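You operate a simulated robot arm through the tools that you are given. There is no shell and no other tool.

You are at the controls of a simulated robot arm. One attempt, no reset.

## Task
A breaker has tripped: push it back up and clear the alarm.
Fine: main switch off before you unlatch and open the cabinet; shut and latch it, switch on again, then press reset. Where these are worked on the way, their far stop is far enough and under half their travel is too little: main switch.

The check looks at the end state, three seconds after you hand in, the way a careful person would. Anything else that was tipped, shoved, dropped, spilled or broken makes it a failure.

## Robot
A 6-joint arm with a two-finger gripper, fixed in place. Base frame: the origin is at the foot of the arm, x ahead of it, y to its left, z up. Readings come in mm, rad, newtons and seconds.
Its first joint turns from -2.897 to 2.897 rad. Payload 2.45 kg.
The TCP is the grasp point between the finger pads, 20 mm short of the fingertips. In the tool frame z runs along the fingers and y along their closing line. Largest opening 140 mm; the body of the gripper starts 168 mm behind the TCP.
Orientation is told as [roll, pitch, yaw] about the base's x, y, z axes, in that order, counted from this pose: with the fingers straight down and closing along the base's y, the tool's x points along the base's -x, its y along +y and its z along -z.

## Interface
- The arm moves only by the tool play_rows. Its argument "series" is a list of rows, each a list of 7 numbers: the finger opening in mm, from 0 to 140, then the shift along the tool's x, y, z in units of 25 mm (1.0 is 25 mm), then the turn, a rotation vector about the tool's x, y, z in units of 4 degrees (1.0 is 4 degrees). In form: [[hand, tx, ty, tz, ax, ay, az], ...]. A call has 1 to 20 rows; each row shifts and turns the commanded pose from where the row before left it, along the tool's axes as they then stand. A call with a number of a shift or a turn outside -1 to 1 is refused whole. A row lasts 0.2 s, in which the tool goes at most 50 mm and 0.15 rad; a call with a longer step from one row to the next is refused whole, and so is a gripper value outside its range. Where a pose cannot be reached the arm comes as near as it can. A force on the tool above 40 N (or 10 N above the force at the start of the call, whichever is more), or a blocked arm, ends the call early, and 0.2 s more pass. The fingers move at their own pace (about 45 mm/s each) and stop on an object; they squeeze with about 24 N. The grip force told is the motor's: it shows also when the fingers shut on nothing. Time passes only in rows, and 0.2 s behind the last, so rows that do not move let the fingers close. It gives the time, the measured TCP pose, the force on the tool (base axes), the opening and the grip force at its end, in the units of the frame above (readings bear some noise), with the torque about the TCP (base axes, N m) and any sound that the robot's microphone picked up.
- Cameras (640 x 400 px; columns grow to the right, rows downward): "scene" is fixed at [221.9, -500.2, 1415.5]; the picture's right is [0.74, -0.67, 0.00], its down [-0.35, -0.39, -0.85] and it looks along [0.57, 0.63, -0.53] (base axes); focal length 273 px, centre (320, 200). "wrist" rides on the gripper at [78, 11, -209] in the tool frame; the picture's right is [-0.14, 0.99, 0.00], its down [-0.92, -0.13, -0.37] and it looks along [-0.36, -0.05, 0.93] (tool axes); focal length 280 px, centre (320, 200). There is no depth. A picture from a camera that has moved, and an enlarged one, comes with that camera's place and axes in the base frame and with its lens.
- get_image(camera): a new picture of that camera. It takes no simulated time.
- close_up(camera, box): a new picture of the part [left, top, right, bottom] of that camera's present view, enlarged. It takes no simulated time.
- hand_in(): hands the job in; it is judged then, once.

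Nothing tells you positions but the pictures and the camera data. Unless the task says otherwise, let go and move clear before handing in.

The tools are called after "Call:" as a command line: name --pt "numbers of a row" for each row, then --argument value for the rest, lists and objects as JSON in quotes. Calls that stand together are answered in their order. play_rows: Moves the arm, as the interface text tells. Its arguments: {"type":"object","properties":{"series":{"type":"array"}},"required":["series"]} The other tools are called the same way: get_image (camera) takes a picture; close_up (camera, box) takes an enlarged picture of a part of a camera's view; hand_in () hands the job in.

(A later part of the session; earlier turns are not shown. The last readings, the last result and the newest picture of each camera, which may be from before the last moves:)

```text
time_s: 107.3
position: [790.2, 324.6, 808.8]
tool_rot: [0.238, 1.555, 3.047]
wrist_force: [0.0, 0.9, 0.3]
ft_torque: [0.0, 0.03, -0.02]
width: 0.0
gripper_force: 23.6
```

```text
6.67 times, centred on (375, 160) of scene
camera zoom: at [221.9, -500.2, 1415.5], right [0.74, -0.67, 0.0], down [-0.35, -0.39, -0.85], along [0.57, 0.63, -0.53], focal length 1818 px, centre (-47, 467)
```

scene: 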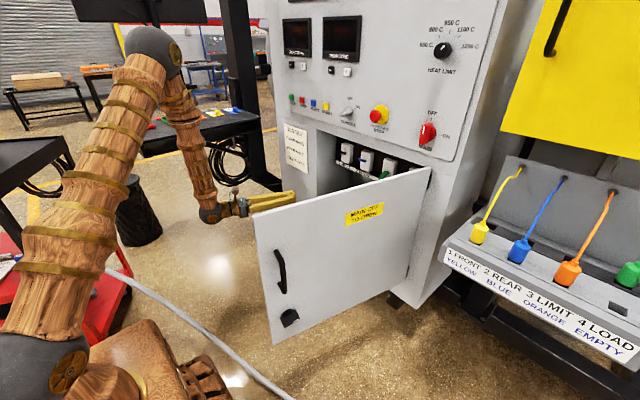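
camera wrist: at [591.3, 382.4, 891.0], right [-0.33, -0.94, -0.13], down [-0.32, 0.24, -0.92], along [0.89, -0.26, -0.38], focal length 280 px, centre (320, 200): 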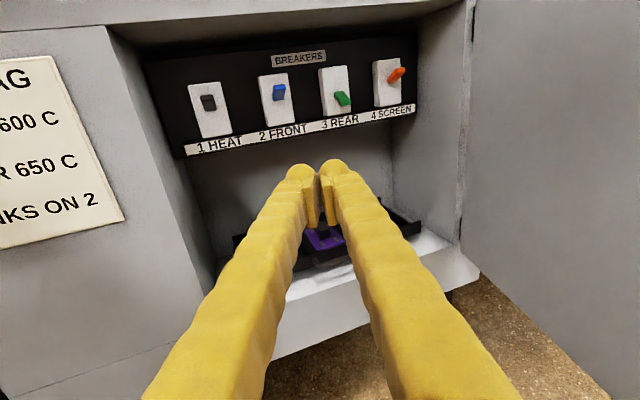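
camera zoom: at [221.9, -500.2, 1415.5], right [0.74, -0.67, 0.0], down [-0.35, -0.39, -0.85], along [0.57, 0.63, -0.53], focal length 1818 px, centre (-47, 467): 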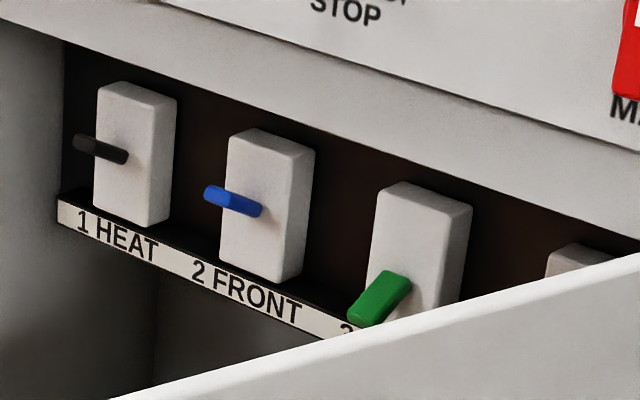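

Lever 3's tip triangulates to about (1163, 129, 851). I'll move the closed fingers in below it, stopping 60 mm short to check alignment.

Call:
play_rows --pt "0 0 0.82 1 0 0 0" --pt "0 0 0.82 1 0 0 0" --pt "0 0 0.82 1 0 0 0" --pt "0 0 0 1 0 0 0" --pt "0 0 0 1 0 0 0" --pt "0 0 0 1 0 0 0" --pt "0 0 0 1 0 0 0" --pt "0 0 0 1 0 0 0" --pt "0 0 0 1 0 0 0" --pt "0 0 0 1 0 0 0" --pt "0 0 0 1 0 0 0" --pt "0 0 0 1 0 0 0" --pt "0 0 0 1 0 0 0" --pt "0 0 0 1 0 0 0"

Call:
get_image --camera "wrist"

Call:
close_up --camera "scene" --box '[300, 120, 430, 200]'

Call:
get_image --camera "scene"

```text
time_s: 110.3
position: [1103.8, 150.8, 804.1]
tool_rot: [0.235, 1.555, 3.045]
wrist_force: [-0.2, -0.4, 0.0]
ft_torque: [0.03, -0.04, -0.01]
width: 0.0
gripper_force: 23.9
```

```text
taken
camera wrist: at [903.4, 208.6, 885.6], right [-0.33, -0.94, -0.13], down [-0.32, 0.24, -0.92], along [0.89, -0.26, -0.38], focal length 280 px, centre (320, 200)
```

wrist: 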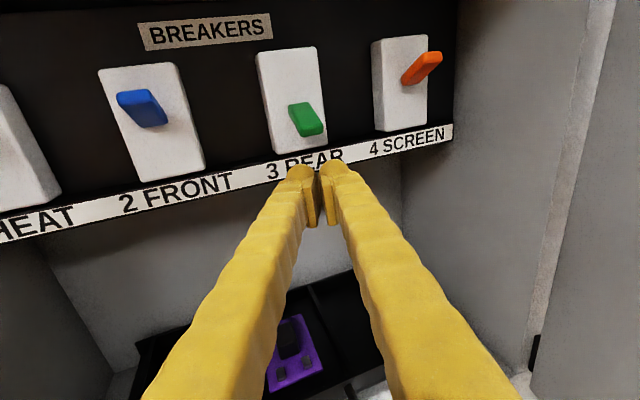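

```text
4.92 times, centred on (365, 160) of scene
camera zoom: at [221.9, -500.2, 1415.5], right [0.74, -0.67, 0.0], down [-0.35, -0.39, -0.85], along [0.57, 0.63, -0.53], focal length 1343 px, centre (98, 397)
```

zoom: 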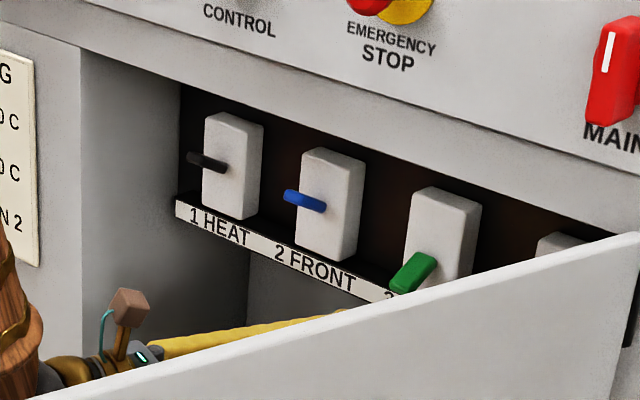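

```text
taken
```

scene: 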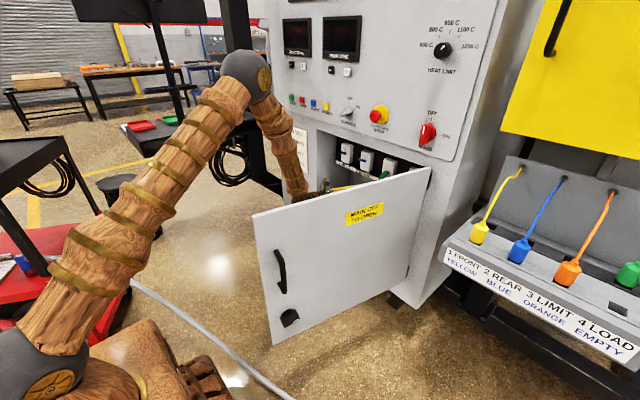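

Alignment is good. I'll slide the fingertips under the green lever and raise it.

Call:
play_rows --pt "0 0 -0.04 0.76 0 0 0" --pt "0 0 -0.04 0.76 0 0 0" --pt "0 0 -0.04 0.76 0 0 0" --pt "0 0.4 0 0 0 0 0" --pt "0 0.3 0 0 0 0 0"

Call:
get_image --camera "wrist"

Call:
close_up --camera "scene" --box '[330, 130, 420, 190]'

```text
time_s: 111.5
position: [1157.6, 136.2, 819.3]
tool_rot: [0.271, 1.555, 3.078]
wrist_force: [0.0, 0.2, -0.9]
ft_torque: [0.0, 0.01, 0.0]
width: 0.0
gripper_force: 23.9
```

```text
taken
camera wrist: at [957.5, 193.5, 902.1], right [-0.33, -0.94, -0.13], down [-0.32, 0.24, -0.92], along [0.89, -0.26, -0.38], focal length 280 px, centre (320, 200)
```

wrist: 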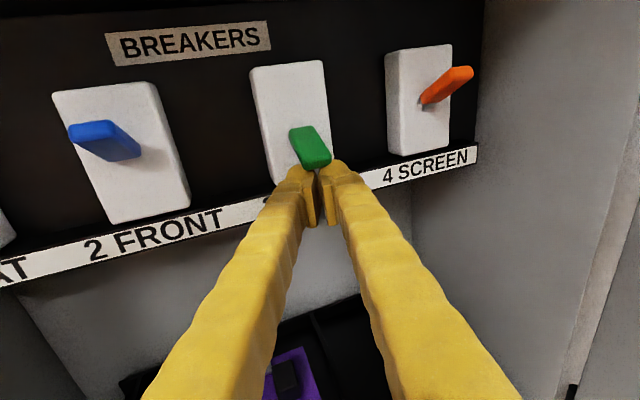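

```text
6.67 times, centred on (375, 160) of scene
camera zoom: at [221.9, -500.2, 1415.5], right [0.74, -0.67, 0.0], down [-0.35, -0.39, -0.85], along [0.57, 0.63, -0.53], focal length 1818 px, centre (-47, 467)
```

zoom: 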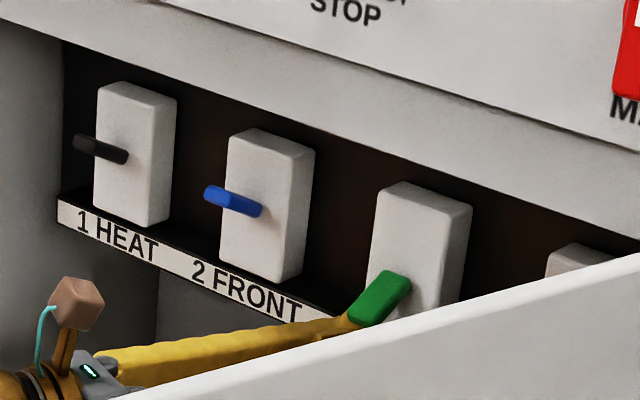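

Fingertips are right under the lever. Raising now in small steps.

Call:
play_rows --pt "0 0.2 0 0 0 0 0" --pt "0 0.2 0 0 0 0 0" --pt "0 0.2 0 0 0 0 0" --pt "0 0.2 0 0 0 0 0" --pt "0 0.2 0 0 0 0 0" --pt "0 0.2 0 0 0 0 0" --pt "0 0.2 0 0 0 0 0" --pt "0 0.2 0 0 0 0 0"

Call:
get_image --camera "wrist"

Call:
close_up --camera "scene" --box '[330, 130, 420, 190]'

```text
time_s: 113.3
position: [1158.4, 134.0, 860.4]
tool_rot: [0.276, 1.556, 3.083]
wrist_force: [-0.8, 0.9, -2.5]
ft_torque: [-0.05, 0.07, 0.01]
width: 0.0
gripper_force: 23.9
```

```text
taken
camera wrist: at [957.5, 193.0, 941.4], right [-0.33, -0.94, -0.13], down [-0.32, 0.24, -0.92], along [0.89, -0.26, -0.38], focal length 280 px, centre (320, 200)
```

wrist: 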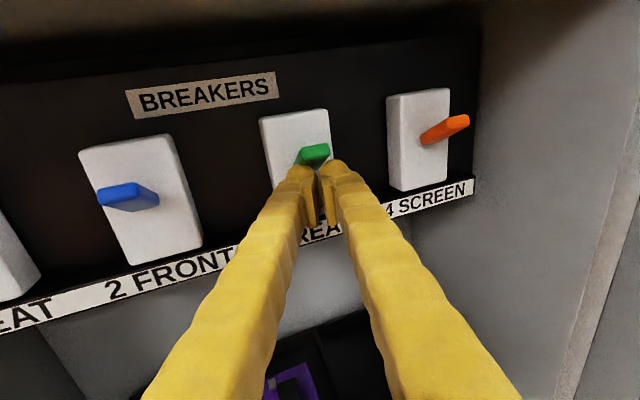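

```text
6.67 times, centred on (375, 160) of scene
camera zoom: at [221.9, -500.2, 1415.5], right [0.74, -0.67, 0.0], down [-0.35, -0.39, -0.85], along [0.57, 0.63, -0.53], focal length 1818 px, centre (-47, 467)
```

zoom: 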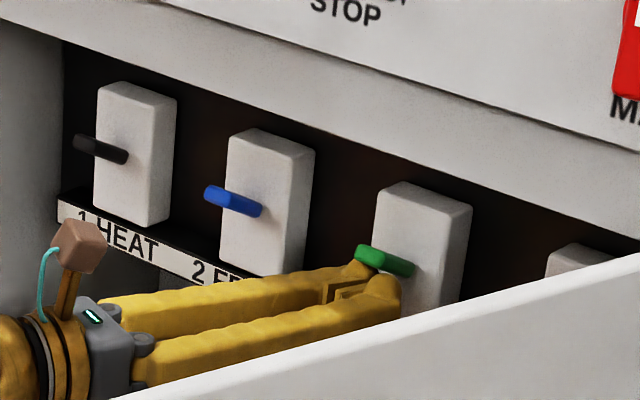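

The lever has come up to nearly match the others. I'll push a little more until it meets its stop.

Call:
play_rows --pt "0 0.12 0 0 0 0 0" --pt "0 0.12 0 0 0 0 0" --pt "0 0.12 0 0 0 0 0" --pt "0 0.12 0 0 0 0 0"

Call:
close_up --camera "scene" --box '[330, 130, 420, 190]'

```text
time_s: 114.0
position: [1155.9, 134.5, 859.4]
tool_rot: [0.309, 1.544, 3.118]
wrist_force: [-8.3, 1.3, -7.3]
ft_torque: [-0.08, -0.05, 0.03]
width: 0.0
gripper_force: 23.7
stopped in row 3: the force on the tool passed its limit at 43 N (the readings are from after the stop); the commanded pose is now the measured one
```

```text
6.67 times, centred on (375, 160) of scene
camera zoom: at [221.9, -500.2, 1415.5], right [0.74, -0.67, 0.0], down [-0.35, -0.39, -0.85], along [0.57, 0.63, -0.53], focal length 1818 px, centre (-47, 467)
```

zoom: 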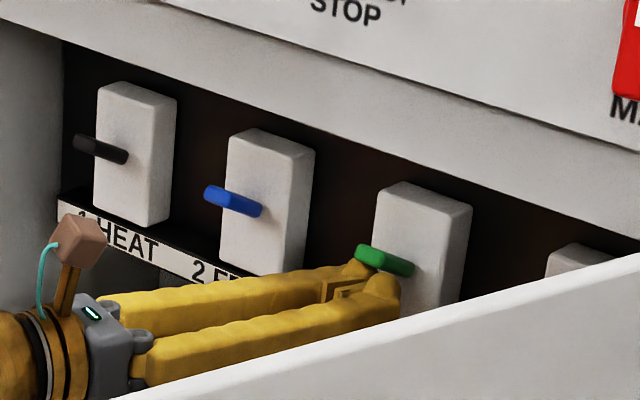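

The lever reached its stop. I'll lower away from it and check that it holds.

Call:
play_rows --pt "0 -0.5 0 0 0 0 0" --pt "0 -0.7 0 0 0 0 0" --pt "0 -0.7 0 0 0 0 0" --pt "0 0 0 -0.5 0 0 0" --pt "0 0 0 -1 0 0 0" --pt "0 0 0 -1 0 0 0" --pt "0 0 0 -1 0 0 0" --pt "0 0 0 -1 0 0 0"

Call:
get_image --camera "wrist"

Call:
close_up --camera "scene" --box '[330, 130, 420, 190]'

```text
time_s: 115.8
position: [1049.2, 172.4, 817.5]
tool_rot: [0.308, 1.55, 3.117]
wrist_force: [0.0, -0.7, 0.0]
ft_torque: [0.01, 0.03, 0.01]
width: 0.3
gripper_force: 24.3
```

```text
taken
camera wrist: at [849.7, 229.5, 900.4], right [-0.33, -0.94, -0.13], down [-0.33, 0.24, -0.91], along [0.89, -0.26, -0.39], focal length 280 px, centre (320, 200)
```

wrist: 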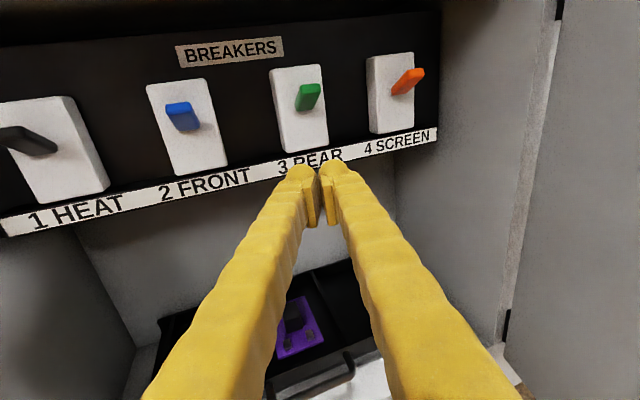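

```text
6.67 times, centred on (375, 160) of scene
camera zoom: at [221.9, -500.2, 1415.5], right [0.74, -0.67, 0.0], down [-0.35, -0.39, -0.85], along [0.57, 0.63, -0.53], focal length 1818 px, centre (-47, 467)
```

zoom: 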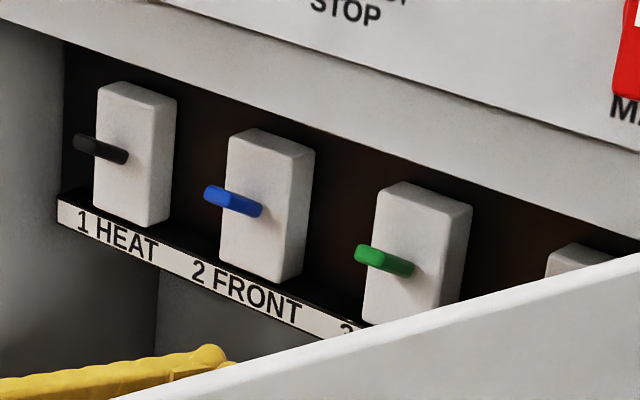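

Breaker 3 is up, matching the others. Now I'll back out, rise above the door, and cross to its outer side to push it shut.

Call:
play_rows --pt "0 0 0 -1 0 0 0" --pt "0 0 0 -1 0 0 0" --pt "0 0 0 -1 0 0 0" --pt "0 0 0 -1 0 0 0" --pt "0 0 0 -1 0 0 0" --pt "0 0 0 -1 0 0 0" --pt "0 1 0 0 0 0 0" --pt "0 1 0 0 0 0 0" --pt "0 1 0 0 0 0 0" --pt "0 1 0 0 0 0 0" --pt "0 1 0 0 0 0 0" --pt "0 1 0 0 0 0 0" --pt "0 1 0 0 0 0 0" --pt "0 1 0 0 0 0 0" --pt "0 1 0 0 0 0 0" --pt "0 1 0 0 0 0 0" --pt "0 1 0 0 0 0 0" --pt "0 1 0 0 0 0 0"

Call:
get_image --camera "scene"

Call:
get_image --camera "wrist"

```text
time_s: 119.6
position: [914.3, 219.2, 1119.6]
tool_rot: [0.315, 1.546, 3.123]
wrist_force: [-0.2, -0.1, -0.2]
ft_torque: [0.01, 0.02, 0.0]
width: 0.0
gripper_force: 23.2
```

```text
taken
```

scene: 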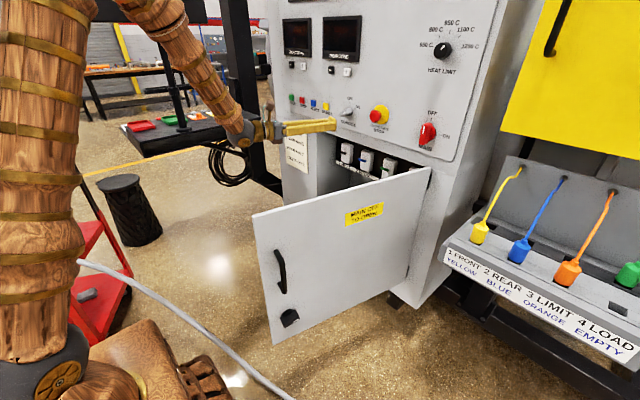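

```text
taken
camera wrist: at [714.8, 277.1, 1203.0], right [-0.33, -0.94, -0.13], down [-0.33, 0.24, -0.91], along [0.89, -0.26, -0.39], focal length 280 px, centre (320, 200)
```

wrist: 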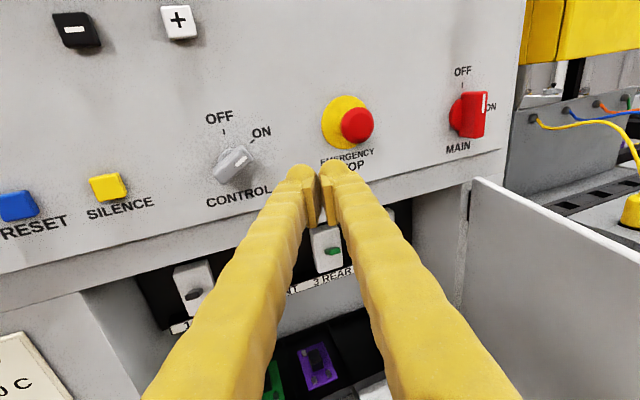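

The door measures about 77° open (edge at (480, 39)). Crossing over its top to the outer side now.

Call:
play_rows --pt "0 0 0.953 0.04 -0.035 0 0" --pt "0 0 0.953 0.04 -0.035 0 0" --pt "0 0 0.953 0.04 -0.035 0 0" --pt "0 0 0.953 0.04 -0.035 0 0" --pt "0 0 0.953 0.04 -0.035 0 0" --pt "0 0 0.953 0.04 -0.035 0 0" --pt "0 0 0.953 0.04 -0.035 0 0" --pt "0 0 0.953 0.04 -0.035 0 0" --pt "0 0 0.953 0.04 -0.035 0 0" --pt "0 0 0.953 0.04 -0.035 0 0" --pt "0 0 0.953 0.04 -0.035 0 0" --pt "0 0 0.953 0.04 -0.035 0 0" --pt "0 0 0.953 0.04 -0.035 0 0" --pt "0 0 0.953 0.04 -0.035 0 0" --pt "0 0 0.953 0.04 -0.035 0 0" --pt "0 0 0.953 0.04 -0.035 0 0" --pt "0 0 0.953 0.04 -0.035 0 0"

Call:
get_image --camera "scene"

Call:
get_image --camera "wrist"

```text
time_s: 123.2
position: [791.7, -165.2, 1122.5]
tool_rot: [0.341, 1.548, 3.106]
wrist_force: [0.0, -0.4, 0.1]
ft_torque: [-0.01, 0.04, 0.0]
width: 0.0
gripper_force: 24.1
```

```text
taken
```

scene: 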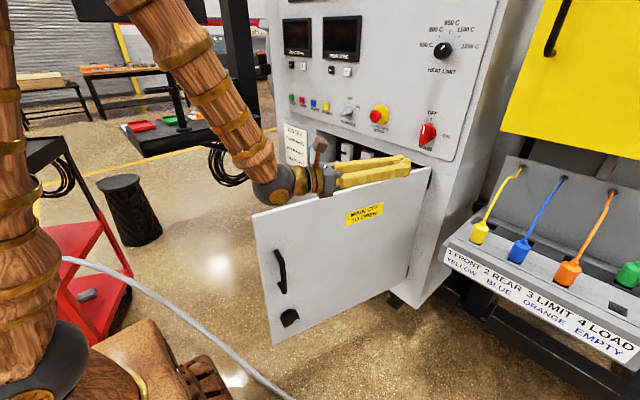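

```text
taken
camera wrist: at [593.9, -98.7, 1205.7], right [-0.37, -0.92, -0.13], down [-0.32, 0.26, -0.91], along [0.87, -0.29, -0.39], focal length 280 px, centre (320, 200)
```

wrist: 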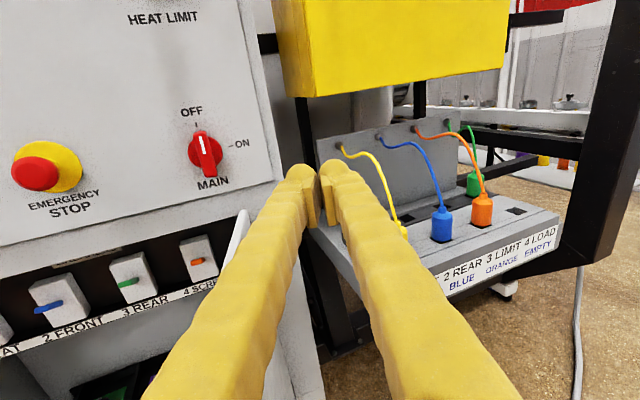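

I'm above the outer side of the door. I'll shift a bit further right for clearance and lower beside it.

Call:
play_rows --pt "0 0 0.9 0 0 0 0" --pt "0 -1 0 0 0 0 0" --pt "0 -1 0 0 0 0 0" --pt "0 -1 0 0 0 0 0" --pt "0 -1 0 0 0 0 0" --pt "0 -1 0 0 0 0 0" --pt "0 -1 0 0 0 0 0" --pt "0 -1 0 0 0 0 0" --pt "0 -1 0 0 0 0 0"

Call:
get_image --camera "scene"

Call:
get_image --camera "wrist"

```text
time_s: 125.2
position: [787.3, -167.6, 926.5]
tool_rot: [0.334, 1.549, 3.091]
wrist_force: [-0.7, -0.4, -0.6]
ft_torque: [0.0, -0.01, 0.01]
width: 0.0
gripper_force: 24.1
out of reach, approached as far as the arm can: row 2, 4, 6, 7, 9
```

```text
taken
```

scene: 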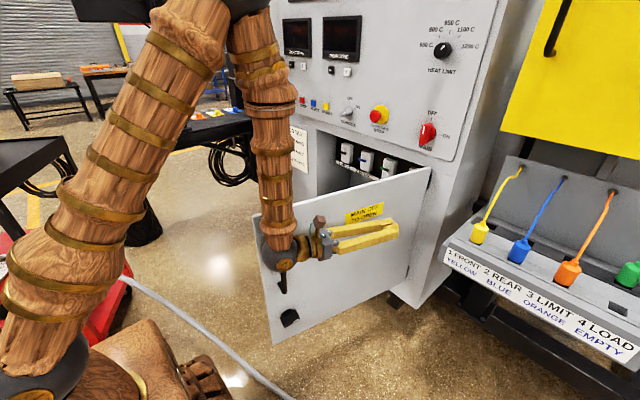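

```text
taken
camera wrist: at [590.8, -100.4, 1009.3], right [-0.37, -0.92, -0.13], down [-0.32, 0.26, -0.91], along [0.87, -0.3, -0.39], focal length 280 px, centre (320, 200)
```

wrist: 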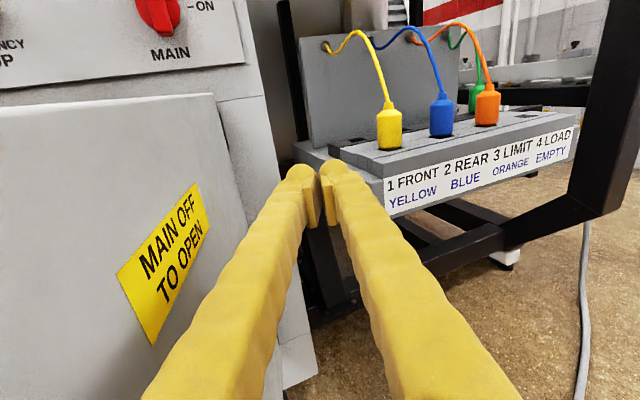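

The door's outer face is to my left. I'll open the fingers wide so the left finger becomes the foremost contact, then sweep left to swing the door toward closed.

Call:
play_rows --pt "140 0 0 0 0.4 0 0" --pt "140 0 0 0 0.35 0 0" --pt "140 0 0 0 0 0 0" --pt "140 0 0 0 0 0 0" --pt "140 0 0 0 0 0 0" --pt "140 0 0 0 0 0 0" --pt "140 0 0 0 0 0 0" --pt "140 0 -0.4 -0.13 0 0 0" --pt "140 0 -0.4 -0.13 0 0 0" --pt "140 0 -0.4 -0.13 0 0 0" --pt "140 0 -0.4 -0.13 0 0 0"

Call:
get_image --camera "wrist"

Call:
get_image --camera "scene"

```text
time_s: 127.6
position: [790.3, -124.7, 923.9]
tool_rot: [0.337, 1.544, 3.093]
wrist_force: [1.5, 0.2, -0.8]
ft_torque: [0.01, 0.01, -0.03]
width: 139.9
gripper_force: 0.0
out of reach, approached as far as the arm can: row 2
```

```text
taken
camera wrist: at [594.2, -58.2, 1008.6], right [-0.37, -0.92, -0.13], down [-0.32, 0.26, -0.91], along [0.87, -0.3, -0.39], focal length 280 px, centre (320, 200)
```

wrist: 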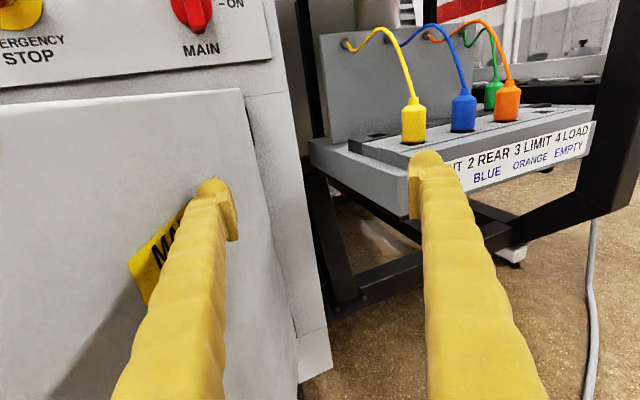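

```text
taken
```

scene: 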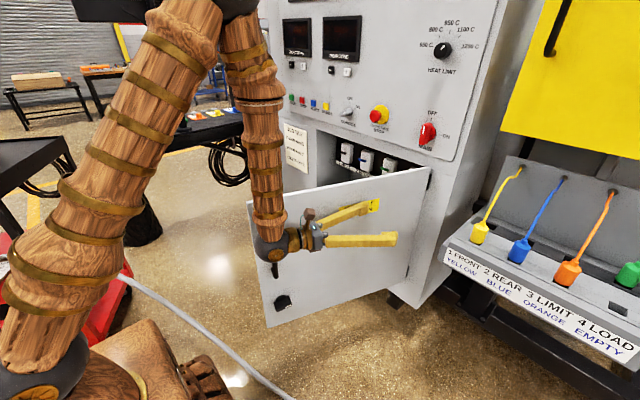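

The left finger is meeting the door, which has begun to move. Continuing the sweep while yawing left slightly.

Call:
play_rows --pt "140 0 -0.42 -0.07 0 0 0" --pt "140 0 -0.42 -0.07 0.2 0 0" --pt "140 0 -0.42 -0.06 0.2 0 0" --pt "140 0 -0.42 -0.05 0.2 0 0" --pt "140 0 -0.42 -0.04 0.2 0 0" --pt "140 0 -0.42 -0.03 0.2 0 0" --pt "140 0 -0.42 -0.02 0.2 0 0"

Call:
get_image --camera "scene"

Call:
get_image --camera "wrist"

```text
time_s: 129.2
position: [806.8, -55.9, 924.6]
tool_rot: [0.262, 1.548, 3.104]
wrist_force: [0.1, 0.1, -1.0]
ft_torque: [0.0, -0.03, -0.03]
width: 139.8
gripper_force: 0.0
```

```text
taken
```

scene: 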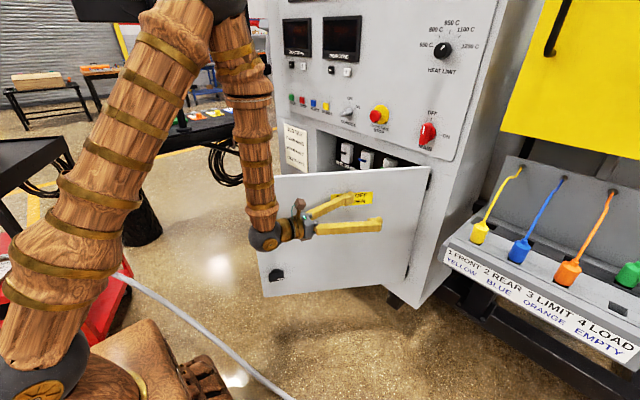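

```text
taken
camera wrist: at [606.0, -3.9, 1008.4], right [-0.3, -0.95, -0.13], down [-0.34, 0.23, -0.91], along [0.89, -0.23, -0.39], focal length 280 px, centre (320, 200)
```

wrist: 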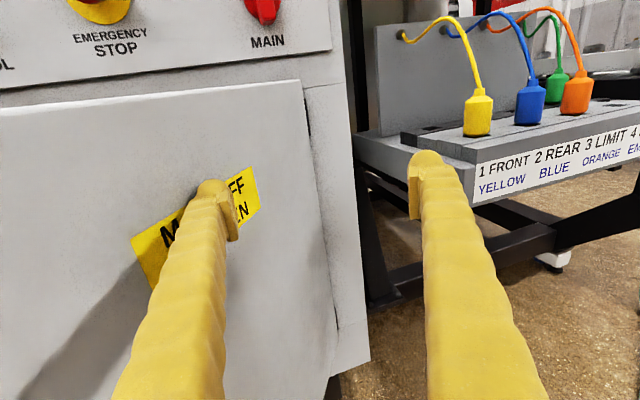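

Call:
play_rows --pt "140 0 -0.4 0.05 0.2 0 0" --pt "140 0 -0.4 0.05 0.2 0 0" --pt "140 0 -0.4 0.05 0.2 0 0" --pt "140 0 -0.4 0.05 0.2 0 0" --pt "140 0 -0.4 0.05 0.2 0 0" --pt "140 0 -0.4 0.05 0.2 0 0" --pt "140 0 -0.4 0.05 0.2 0 0" --pt "140 0 -0.4 0.05 0.2 0 0" --pt "140 0 -0.35 0.19 0.15 0 0" --pt "140 0 -0.35 0.19 0.15 0 0" --pt "140 0 -0.35 0.19 0.15 0 0" --pt "140 0 -0.35 0.19 0.15 0 0" --pt "140 0 -0.35 0.19 0.15 0 0" --pt "140 0 -0.35 0.19 0.15 0 0" --pt "140 0 -0.35 0.19 0.15 0 0" --pt "140 0 -0.35 0.19 0.15 0 0"

Call:
get_image --camera "scene"

Call:
get_image --camera "wrist"

```text
time_s: 132.6
position: [885.0, 84.9, 923.8]
tool_rot: [0.072, 1.548, 3.109]
wrist_force: [0.8, -0.3, -0.8]
ft_torque: [0.02, 0.0, -0.01]
width: 140.1
gripper_force: 0.1
```

```text
taken
```

scene: 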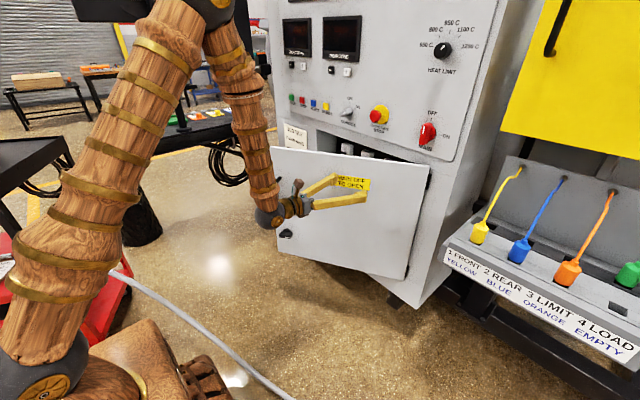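

```text
taken
camera wrist: at [677.6, 95.1, 1006.6], right [-0.11, -0.99, -0.14], down [-0.38, 0.17, -0.91], along [0.92, -0.05, -0.39], focal length 280 px, centre (320, 200)
```

wrist: 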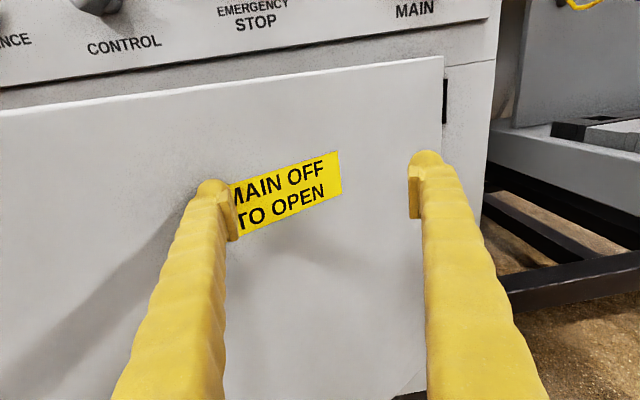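

The door is now about 32° from closed. I'll keep pushing forward to bring it nearly shut.

Call:
play_rows --pt "140 0 -0.2 0.33 0 0 0" --pt "140 0 -0.2 0.33 0 0 0" --pt "140 0 -0.2 0.33 0 0 0" --pt "140 0 -0.2 0.33 0 0 0" --pt "140 0 -0.2 0.33 0 0 0" --pt "140 0 -0.2 0.33 0 0 0" --pt "140 0 -0.2 0.33 0 0 0" --pt "140 0 -0.2 0.33 0 0 0" --pt "140 0 -0.1 0.33 0 0 0" --pt "140 0 -0.1 0.33 0 0 0" --pt "140 0 -0.1 0.33 0 0 0" --pt "140 0 -0.1 0.33 0 0 0" --pt "140 0 -0.1 0.33 0 0 0"

Call:
get_image --camera "scene"

Call:
get_image --camera "wrist"

```text
time_s: 135.4
position: [997.0, 125.8, 919.3]
tool_rot: [0.066, 1.547, 3.106]
wrist_force: [0.6, -0.3, -0.8]
ft_torque: [-0.01, -0.01, 0.01]
width: 140.0
gripper_force: 0.0
```

```text
taken
```

scene: 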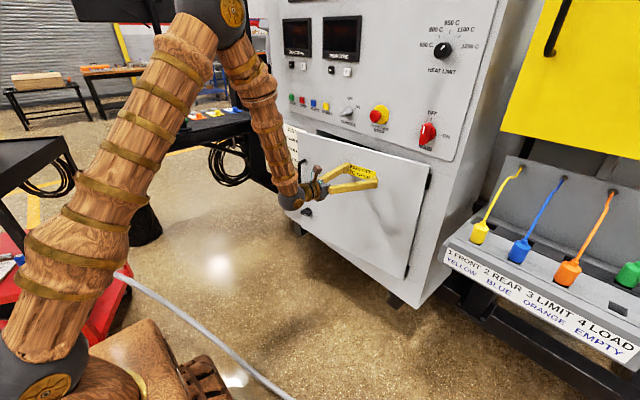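

```text
taken
camera wrist: at [790.0, 136.3, 1003.8], right [-0.11, -0.98, -0.14], down [-0.38, 0.17, -0.91], along [0.92, -0.05, -0.39], focal length 280 px, centre (320, 200)
```

wrist: 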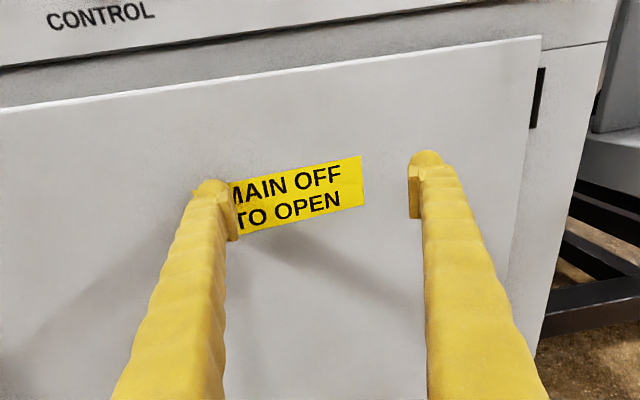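

The door is nearly shut. I'll back off, close the fingers, and go to push near the latch side to close it fully.

Call:
play_rows --pt "140 0 0 -0.8 0 0 0" --pt "60 0 0 -0.9 0 0 0" --pt "0 0 0 -0.9 0 0 0" --pt "0 -0.43 -0.98 -0.1 0.1 0 0" --pt "0 -0.43 -0.98 -0.1 0.1 0 0" --pt "0 -0.43 -0.98 -0.1 0.1 0 0" --pt "0 -0.43 -0.98 -0.1 0.1 0 0" --pt "0 -0.43 -0.98 0 0.1 0 0" --pt "0 -0.43 -0.98 0 0.1 0 0" --pt "0 -0.43 -0.98 0 0.1 0 0" --pt "0 -0.43 -0.98 0 0.1 0 0" --pt "0 -0.43 -0.98 0 0.1 0 0" --pt "0 -0.43 -0.98 0 0.1 0 0" --pt "0 -0.43 -0.98 0 0 0 0"

Call:
get_image --camera "wrist"

Call:
get_image --camera "scene"

```text
time_s: 138.4
position: [938.3, 403.7, 803.6]
tool_rot: [-0.023, 1.546, 3.088]
wrist_force: [0.7, 0.3, 0.4]
ft_torque: [0.01, 0.01, 0.05]
width: 0.0
gripper_force: 24.3
```

```text
taken
camera wrist: at [730.4, 398.5, 886.8], right [-0.04, -0.99, -0.14], down [-0.39, 0.14, -0.91], along [0.92, 0.02, -0.39], focal length 280 px, centre (320, 200)
```

wrist: 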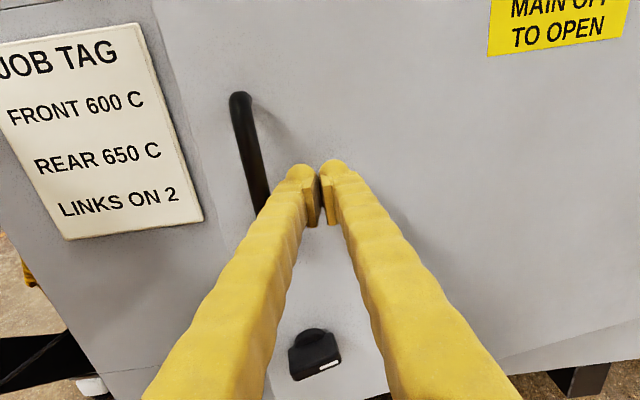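

```text
taken
```

scene: 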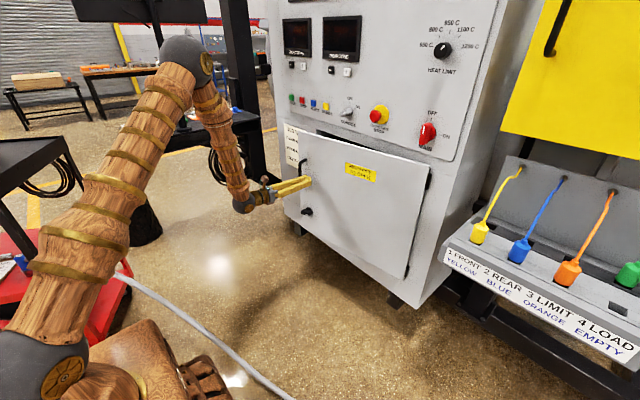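

Now pushing the door closed with the fingertips between handle and centre.

Call:
play_rows --pt "0 0 0 0.5 0 0 0" --pt "0 0 0 0.5 0 0 0" --pt "0 0 0 0.5 0 0 0" --pt "0 0 0 0.5 0 0 0" --pt "0 0 0 0.5 0 0 0" --pt "0 0 0 0.5 0 0 0" --pt "0 0 0 0.5 0 0 0" --pt "0 0 0 0.4 0 0 0" --pt "0 0 0 0.3 0 0 0" --pt "0 0 0 0.3 0 0 0" --pt "0 0 0 0.3 0 0 0" --pt "0 0 0 0.3 0 0 0" --pt "0 0 0 0.3 0 0 0"

Call:
get_image --camera "scene"

Call:
get_image --camera "wrist"

```text
time_s: 140.8
position: [1054.2, 399.0, 800.5]
tool_rot: [0.013, 1.546, 3.119]
wrist_force: [-20.4, -2.6, 4.4]
ft_torque: [0.13, -0.31, 0.14]
width: 0.0
gripper_force: 23.2
stopped in row 12: the force on the tool passed its limit at 75 N (the readings are from after the stop); the commanded pose is now the measured one
```

```text
taken
```

scene: 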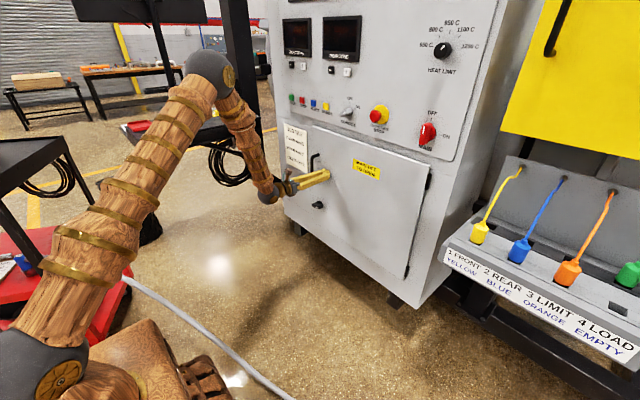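

```text
taken
camera wrist: at [846.8, 395.1, 883.5], right [-0.04, -0.99, -0.14], down [-0.39, 0.14, -0.91], along [0.92, 0.02, -0.39], focal length 280 px, centre (320, 200)
```

wrist: 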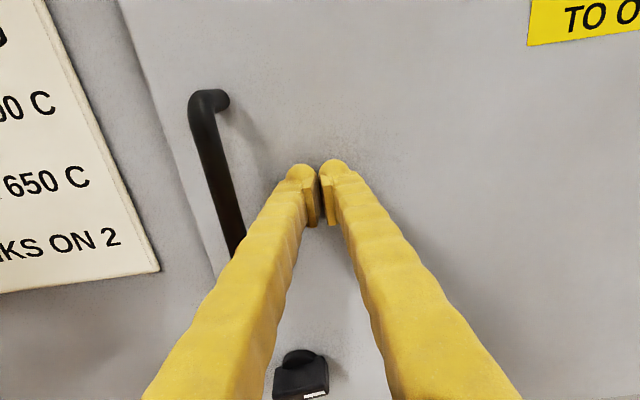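

Call:
close_up --camera "scene" --box '[270, 110, 450, 230]'

Call:
close_up --camera "scene" --box '[290, 180, 350, 220]'

```text
3.33 times, centred on (360, 170) of scene
camera zoom: at [221.9, -500.2, 1415.5], right [0.74, -0.67, 0.0], down [-0.35, -0.39, -0.85], along [0.57, 0.63, -0.53], focal length 909 px, centre (187, 300)
```

zoom: 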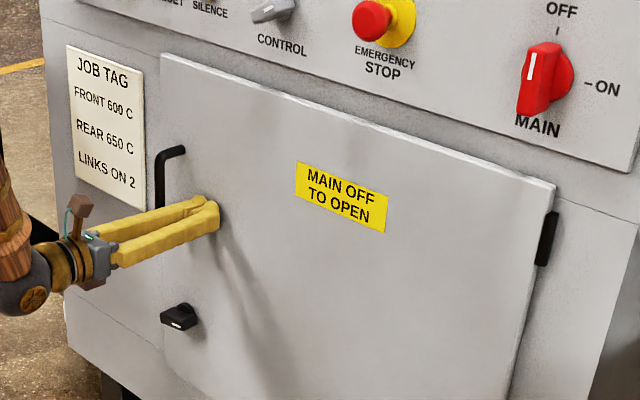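

```text
10.00 times, centred on (320, 200) of scene
camera zoom: at [221.9, -500.2, 1415.5], right [0.74, -0.67, 0.0], down [-0.35, -0.39, -0.85], along [0.57, 0.63, -0.53], focal length 2727 px, centre (320, 200)
```

zoom: 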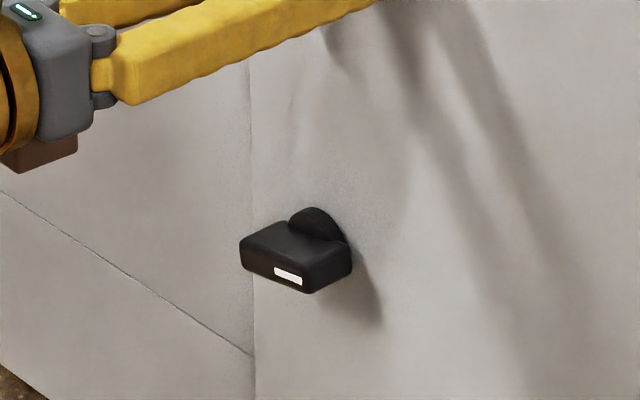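

The latch sits at exactly the same picture position as before opening, so the door is fully shut. I'll back off, go to the latch and roll the hand to grip its now-horizontal bar.

Call:
play_rows --pt "0 0 0 -0.8 0 0 0" --pt "0 0 0 -0.9 0 0 0" --pt "0 0 0 -0.9 0 0 0" --pt "0 0 0 -0.9 0 0 0" --pt "0 0 0 -0.8 0 0 0" --pt "60 -0.94 -0.21 0 0 0 0" --pt "60 -0.94 -0.21 0 0 0 0" --pt "60 -0.94 -0.21 0 0 0 0" --pt "60 -0.94 -0.21 0 0 0 0" --pt "60 -0.94 -0.21 0 0 0 0" --pt "60 -0.94 -0.21 0 0 0 0" --pt "60 -0.94 -0.21 0 0 0 0" --pt "60 -0.94 -0.21 0 0 0 0" --pt "60 -0.94 -0.21 0 0 0 0" --pt "60 0 0 0 0 0 1" --pt "60 0 0 0 0 0 1" --pt "60 0 0 0 0 0 1" --pt "60 0 0 0 0 0 1"

Call:
play_rows --pt "60 0 0 0 0 0 1" --pt "60 0 0 0 0 0 1" --pt "60 0 0 0 0 0 1" --pt "60 0 0 0 0 0 1" --pt "60 0 0 0 0 0 1" --pt "60 0 0 0 0 0 1" --pt "60 0 0 0 0 0 1" --pt "60 0 0 0 0 0 1" --pt "60 0 0 0 0 0 1" --pt "60 0 0 0 0 0 1" --pt "60 0 0 0 0 0 1" --pt "60 0 0 0 0 0 1" --pt "60 0 0 0 0 0 1" --pt "60 0 0 0 0 0 1" --pt "60 0 0 0 0 0 1" --pt "60 0 0 0 0 0 1" --pt "60 0 0 0 0 0 1"

Call:
get_image --camera "wrist"

```text
time_s: 144.7
position: [944.4, 449.9, 590.9]
tool_rot: [-1.485, 1.29, 1.619]
wrist_force: [-0.5, 1.2, 0.5]
ft_torque: [-0.01, 0.01, 0.01]
width: 60.1
gripper_force: 0.1
```

```text
time_s: 148.2
position: [944.4, 449.3, 590.9]
tool_rot: [-1.546, 0.102, 1.539]
wrist_force: [0.0, 0.0, -0.2]
ft_torque: [0.01, -0.01, 0.0]
width: 60.1
gripper_force: 0.2
```

```text
taken
camera wrist: at [732.4, 377.7, 593.2], right [-0.02, 0.04, -1.0], down [-0.34, 0.94, 0.04], along [0.94, 0.34, -0.01], focal length 280 px, centre (320, 200)
```

wrist: 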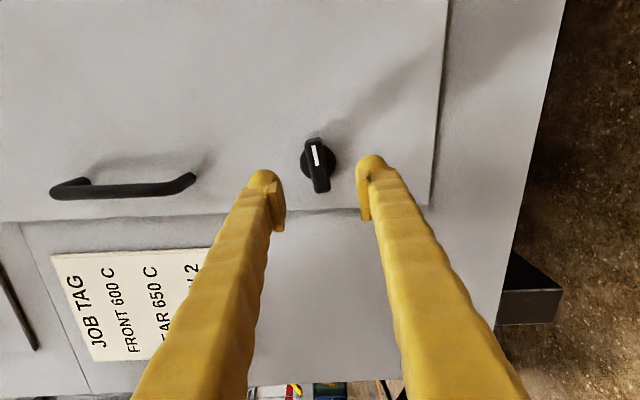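

The knob bar lies neatly between the fingers. I'll advance, grip it, and turn it counter-clockwise back to latched.

Call:
play_rows --pt "60 -0.02 0 0.81 0 0 0" --pt "60 -0.02 0 0.81 0 0 0" --pt "60 -0.02 0 0.81 0 0 0" --pt "60 -0.02 0 0.81 0 0 0" --pt "60 -0.02 0 0.81 0 0 0" --pt "0 0 0 0 0 0 0" --pt "0 0 0 0 0 0 0" --pt "0 0 0 0 0 0 0" --pt "0 0 0 0 0 0 0"

Call:
close_up --camera "scene" --box '[290, 180, 350, 220]'

Call:
get_image --camera "wrist"

```text
time_s: 150.2
position: [1045.2, 450.0, 589.4]
tool_rot: [-1.546, 0.105, 1.539]
wrist_force: [0.3, 0.7, 17.1]
ft_torque: [-0.67, -0.14, 0.09]
width: 20.3
gripper_force: 37.7
```

```text
10.00 times, centred on (320, 200) of scene
camera zoom: at [221.9, -500.2, 1415.5], right [0.74, -0.67, 0.0], down [-0.35, -0.39, -0.85], along [0.57, 0.63, -0.53], focal length 2727 px, centre (320, 200)
```

zoom: 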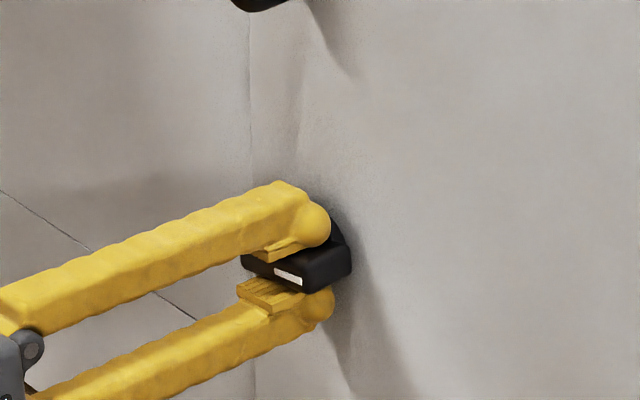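

```text
taken
camera wrist: at [834.1, 378.2, 592.7], right [-0.02, 0.03, -1.0], down [-0.34, 0.94, 0.04], along [0.94, 0.34, -0.01], focal length 280 px, centre (320, 200)
```

wrist: 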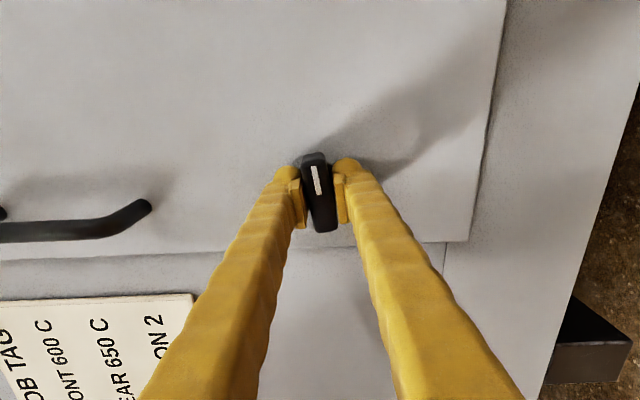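

Call:
play_rows --pt "0 0 -0.04 0 0 0 -1" --pt "0 0 0 0 0 0 -1" --pt "0 0 0 0 0 0 -1" --pt "0 0 0 0 0 0 -1" --pt "0 0 0 0 0 0 -1" --pt "0 0 0 0 0 0 -1" --pt "0 0 0 0 0 0 -1" --pt "0 0 0 0 0 0 -1" --pt "0 0 0 0 0 0 -1" --pt "0 0 0 0 0 0 -1"

Call:
close_up --camera "scene" --box '[290, 180, 350, 220]'

```text
time_s: 152.4
position: [1045.0, 449.8, 590.1]
tool_rot: [-1.539, 0.801, 1.563]
wrist_force: [-1.6, 17.8, 24.2]
ft_torque: [-0.01, -0.71, -0.18]
width: 19.3
gripper_force: 44.5
```

```text
10.00 times, centred on (320, 200) of scene
camera zoom: at [221.9, -500.2, 1415.5], right [0.74, -0.67, 0.0], down [-0.35, -0.39, -0.85], along [0.57, 0.63, -0.53], focal length 2727 px, centre (320, 200)
```

zoom: 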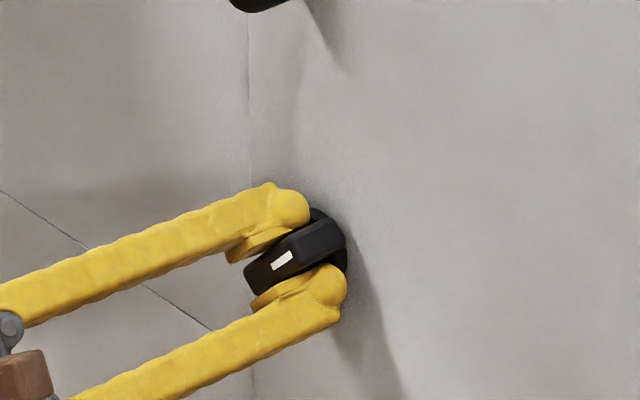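

Call:
play_rows --pt "0 0 -0.06 0 0 0 -1" --pt "0 0 0 0 0 0 -1" --pt "0 0 0 0 0 0 -1" --pt "0 0 0 0 0 0 -1" --pt "0 0 0 0 0 0 -1" --pt "0 0 0 0 0 0 -1" --pt "0 0 0 0 0 0 -1" --pt "0 0 0 0 0 0 -1" --pt "0 0 0 0 0 0 -1"

Call:
close_up --camera "scene" --box '[290, 180, 350, 220]'

```text
time_s: 154.4
position: [1045.3, 450.0, 589.4]
tool_rot: [-1.386, 1.431, 1.719]
wrist_force: [-1.4, 5.9, 0.6]
ft_torque: [-0.03, -0.42, 0.04]
width: 19.0
gripper_force: 44.8
```

```text
10.00 times, centred on (320, 200) of scene
camera zoom: at [221.9, -500.2, 1415.5], right [0.74, -0.67, 0.0], down [-0.35, -0.39, -0.85], along [0.57, 0.63, -0.53], focal length 2727 px, centre (320, 200)
```

zoom: 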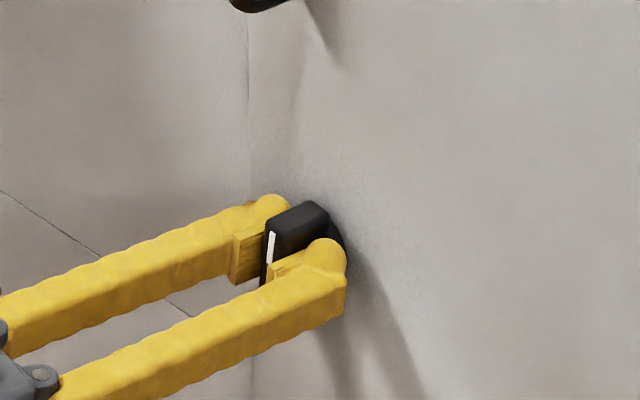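

Nearly vertical. I'll turn the last bit until it meets its stop.

Call:
play_rows --pt "0 0 0 0 0 0 -0.5" --pt "0 0 0 0 0 0 -0.5" --pt "0 0 0 0 0 0 -0.5" --pt "0 0 0 0 0 0 -0.5" --pt "0 0 0 0 0 0 -0.5" --pt "0 0 0 0 0 0 -0.5"

Call:
close_up --camera "scene" --box '[290, 180, 350, 220]'

```text
time_s: 155.8
position: [1044.6, 449.2, 590.0]
tool_rot: [1.235, 1.496, -1.938]
wrist_force: [0.5, -2.1, -3.7]
ft_torque: [1.32, 0.07, 0.02]
width: 19.6
gripper_force: 44.4
```

```text
10.00 times, centred on (320, 200) of scene
camera zoom: at [221.9, -500.2, 1415.5], right [0.74, -0.67, 0.0], down [-0.35, -0.39, -0.85], along [0.57, 0.63, -0.53], focal length 2727 px, centre (320, 200)
```

zoom: 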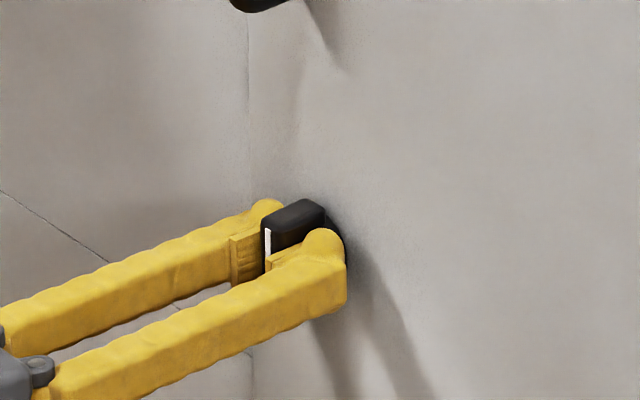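

Torque shows it is at the stop (latched). I'll ease off, release and back out.

Call:
play_rows --pt "0 0 0 0 0 0 0.8" --pt "60 0 0 0 0 0 0" --pt "60 0 0 0 0 0 0" --pt "60 0 0 0 0 0 0" --pt "60 0 0 -1 0 0 0" --pt "60 0 0 -1 0 0 0" --pt "60 0 0 -1 0 0 0" --pt "60 0 0 -1 0 0 0" --pt "0 0 0 -1 0 0 0"

Call:
close_up --camera "scene" --box '[300, 185, 340, 215]'

Call:
get_image --camera "wrist"

```text
time_s: 157.8
position: [920.3, 452.7, 592.2]
tool_rot: [0.539, 1.545, -2.637]
wrist_force: [-0.6, 0.1, -0.6]
ft_torque: [0.01, 0.01, 0.03]
width: 25.3
gripper_force: 0.0
```

```text
13.33 times, centred on (320, 200) of scene
camera zoom: at [221.9, -500.2, 1415.5], right [0.74, -0.67, 0.0], down [-0.35, -0.39, -0.85], along [0.57, 0.63, -0.53], focal length 3636 px, centre (320, 200)
```

zoom: 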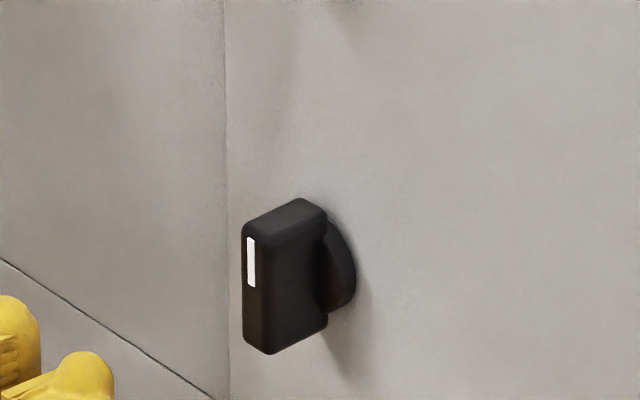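

```text
taken
camera wrist: at [712.6, 450.6, 676.1], right [-0.04, -0.99, -0.12], down [-0.39, 0.13, -0.91], along [0.92, 0.01, -0.39], focal length 280 px, centre (320, 200)
```

wrist: 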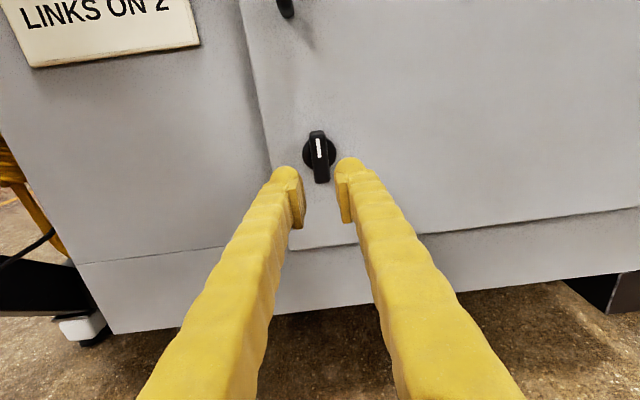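

The latch is back upright as at the start, with the door perhaps 1 mm proud. I'll go to the handle for a light tug test, then press the door home.

Call:
play_rows --pt "60 1 -0.05 0 0 0 0" --pt "60 1 -0.05 0 0 0 0" --pt "60 1 -0.05 0 0 0 0" --pt "60 1 -0.05 0 0 0 0" --pt "60 1 -0.05 0 0 0 0" --pt "60 1 -0.05 0 0 0 0" --pt "60 1 -0.05 0 0 0 0" --pt "60 1 -0.05 0 0 0 0" --pt "60 0.9 -0.05 0 0 0 0"

Call:
get_image --camera "wrist"

```text
time_s: 159.8
position: [928.1, 466.1, 815.9]
tool_rot: [0.526, 1.543, -2.649]
wrist_force: [0.8, 0.3, 0.2]
ft_torque: [0.0, 0.0, 0.03]
width: 60.3
gripper_force: 0.1
```

```text
taken
camera wrist: at [718.8, 463.8, 900.0], right [-0.04, -0.99, -0.12], down [-0.39, 0.13, -0.91], along [0.92, 0.01, -0.39], focal length 280 px, centre (320, 200)
```

wrist: 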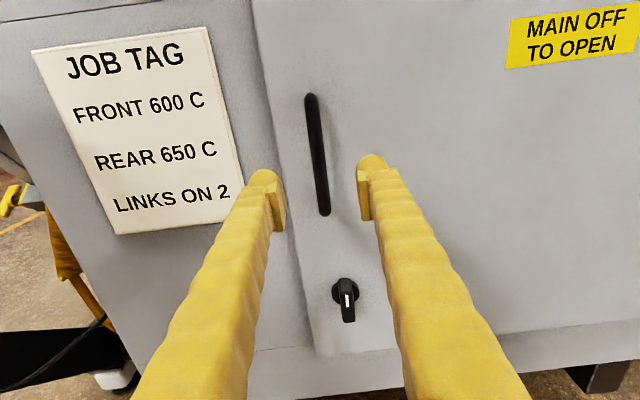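

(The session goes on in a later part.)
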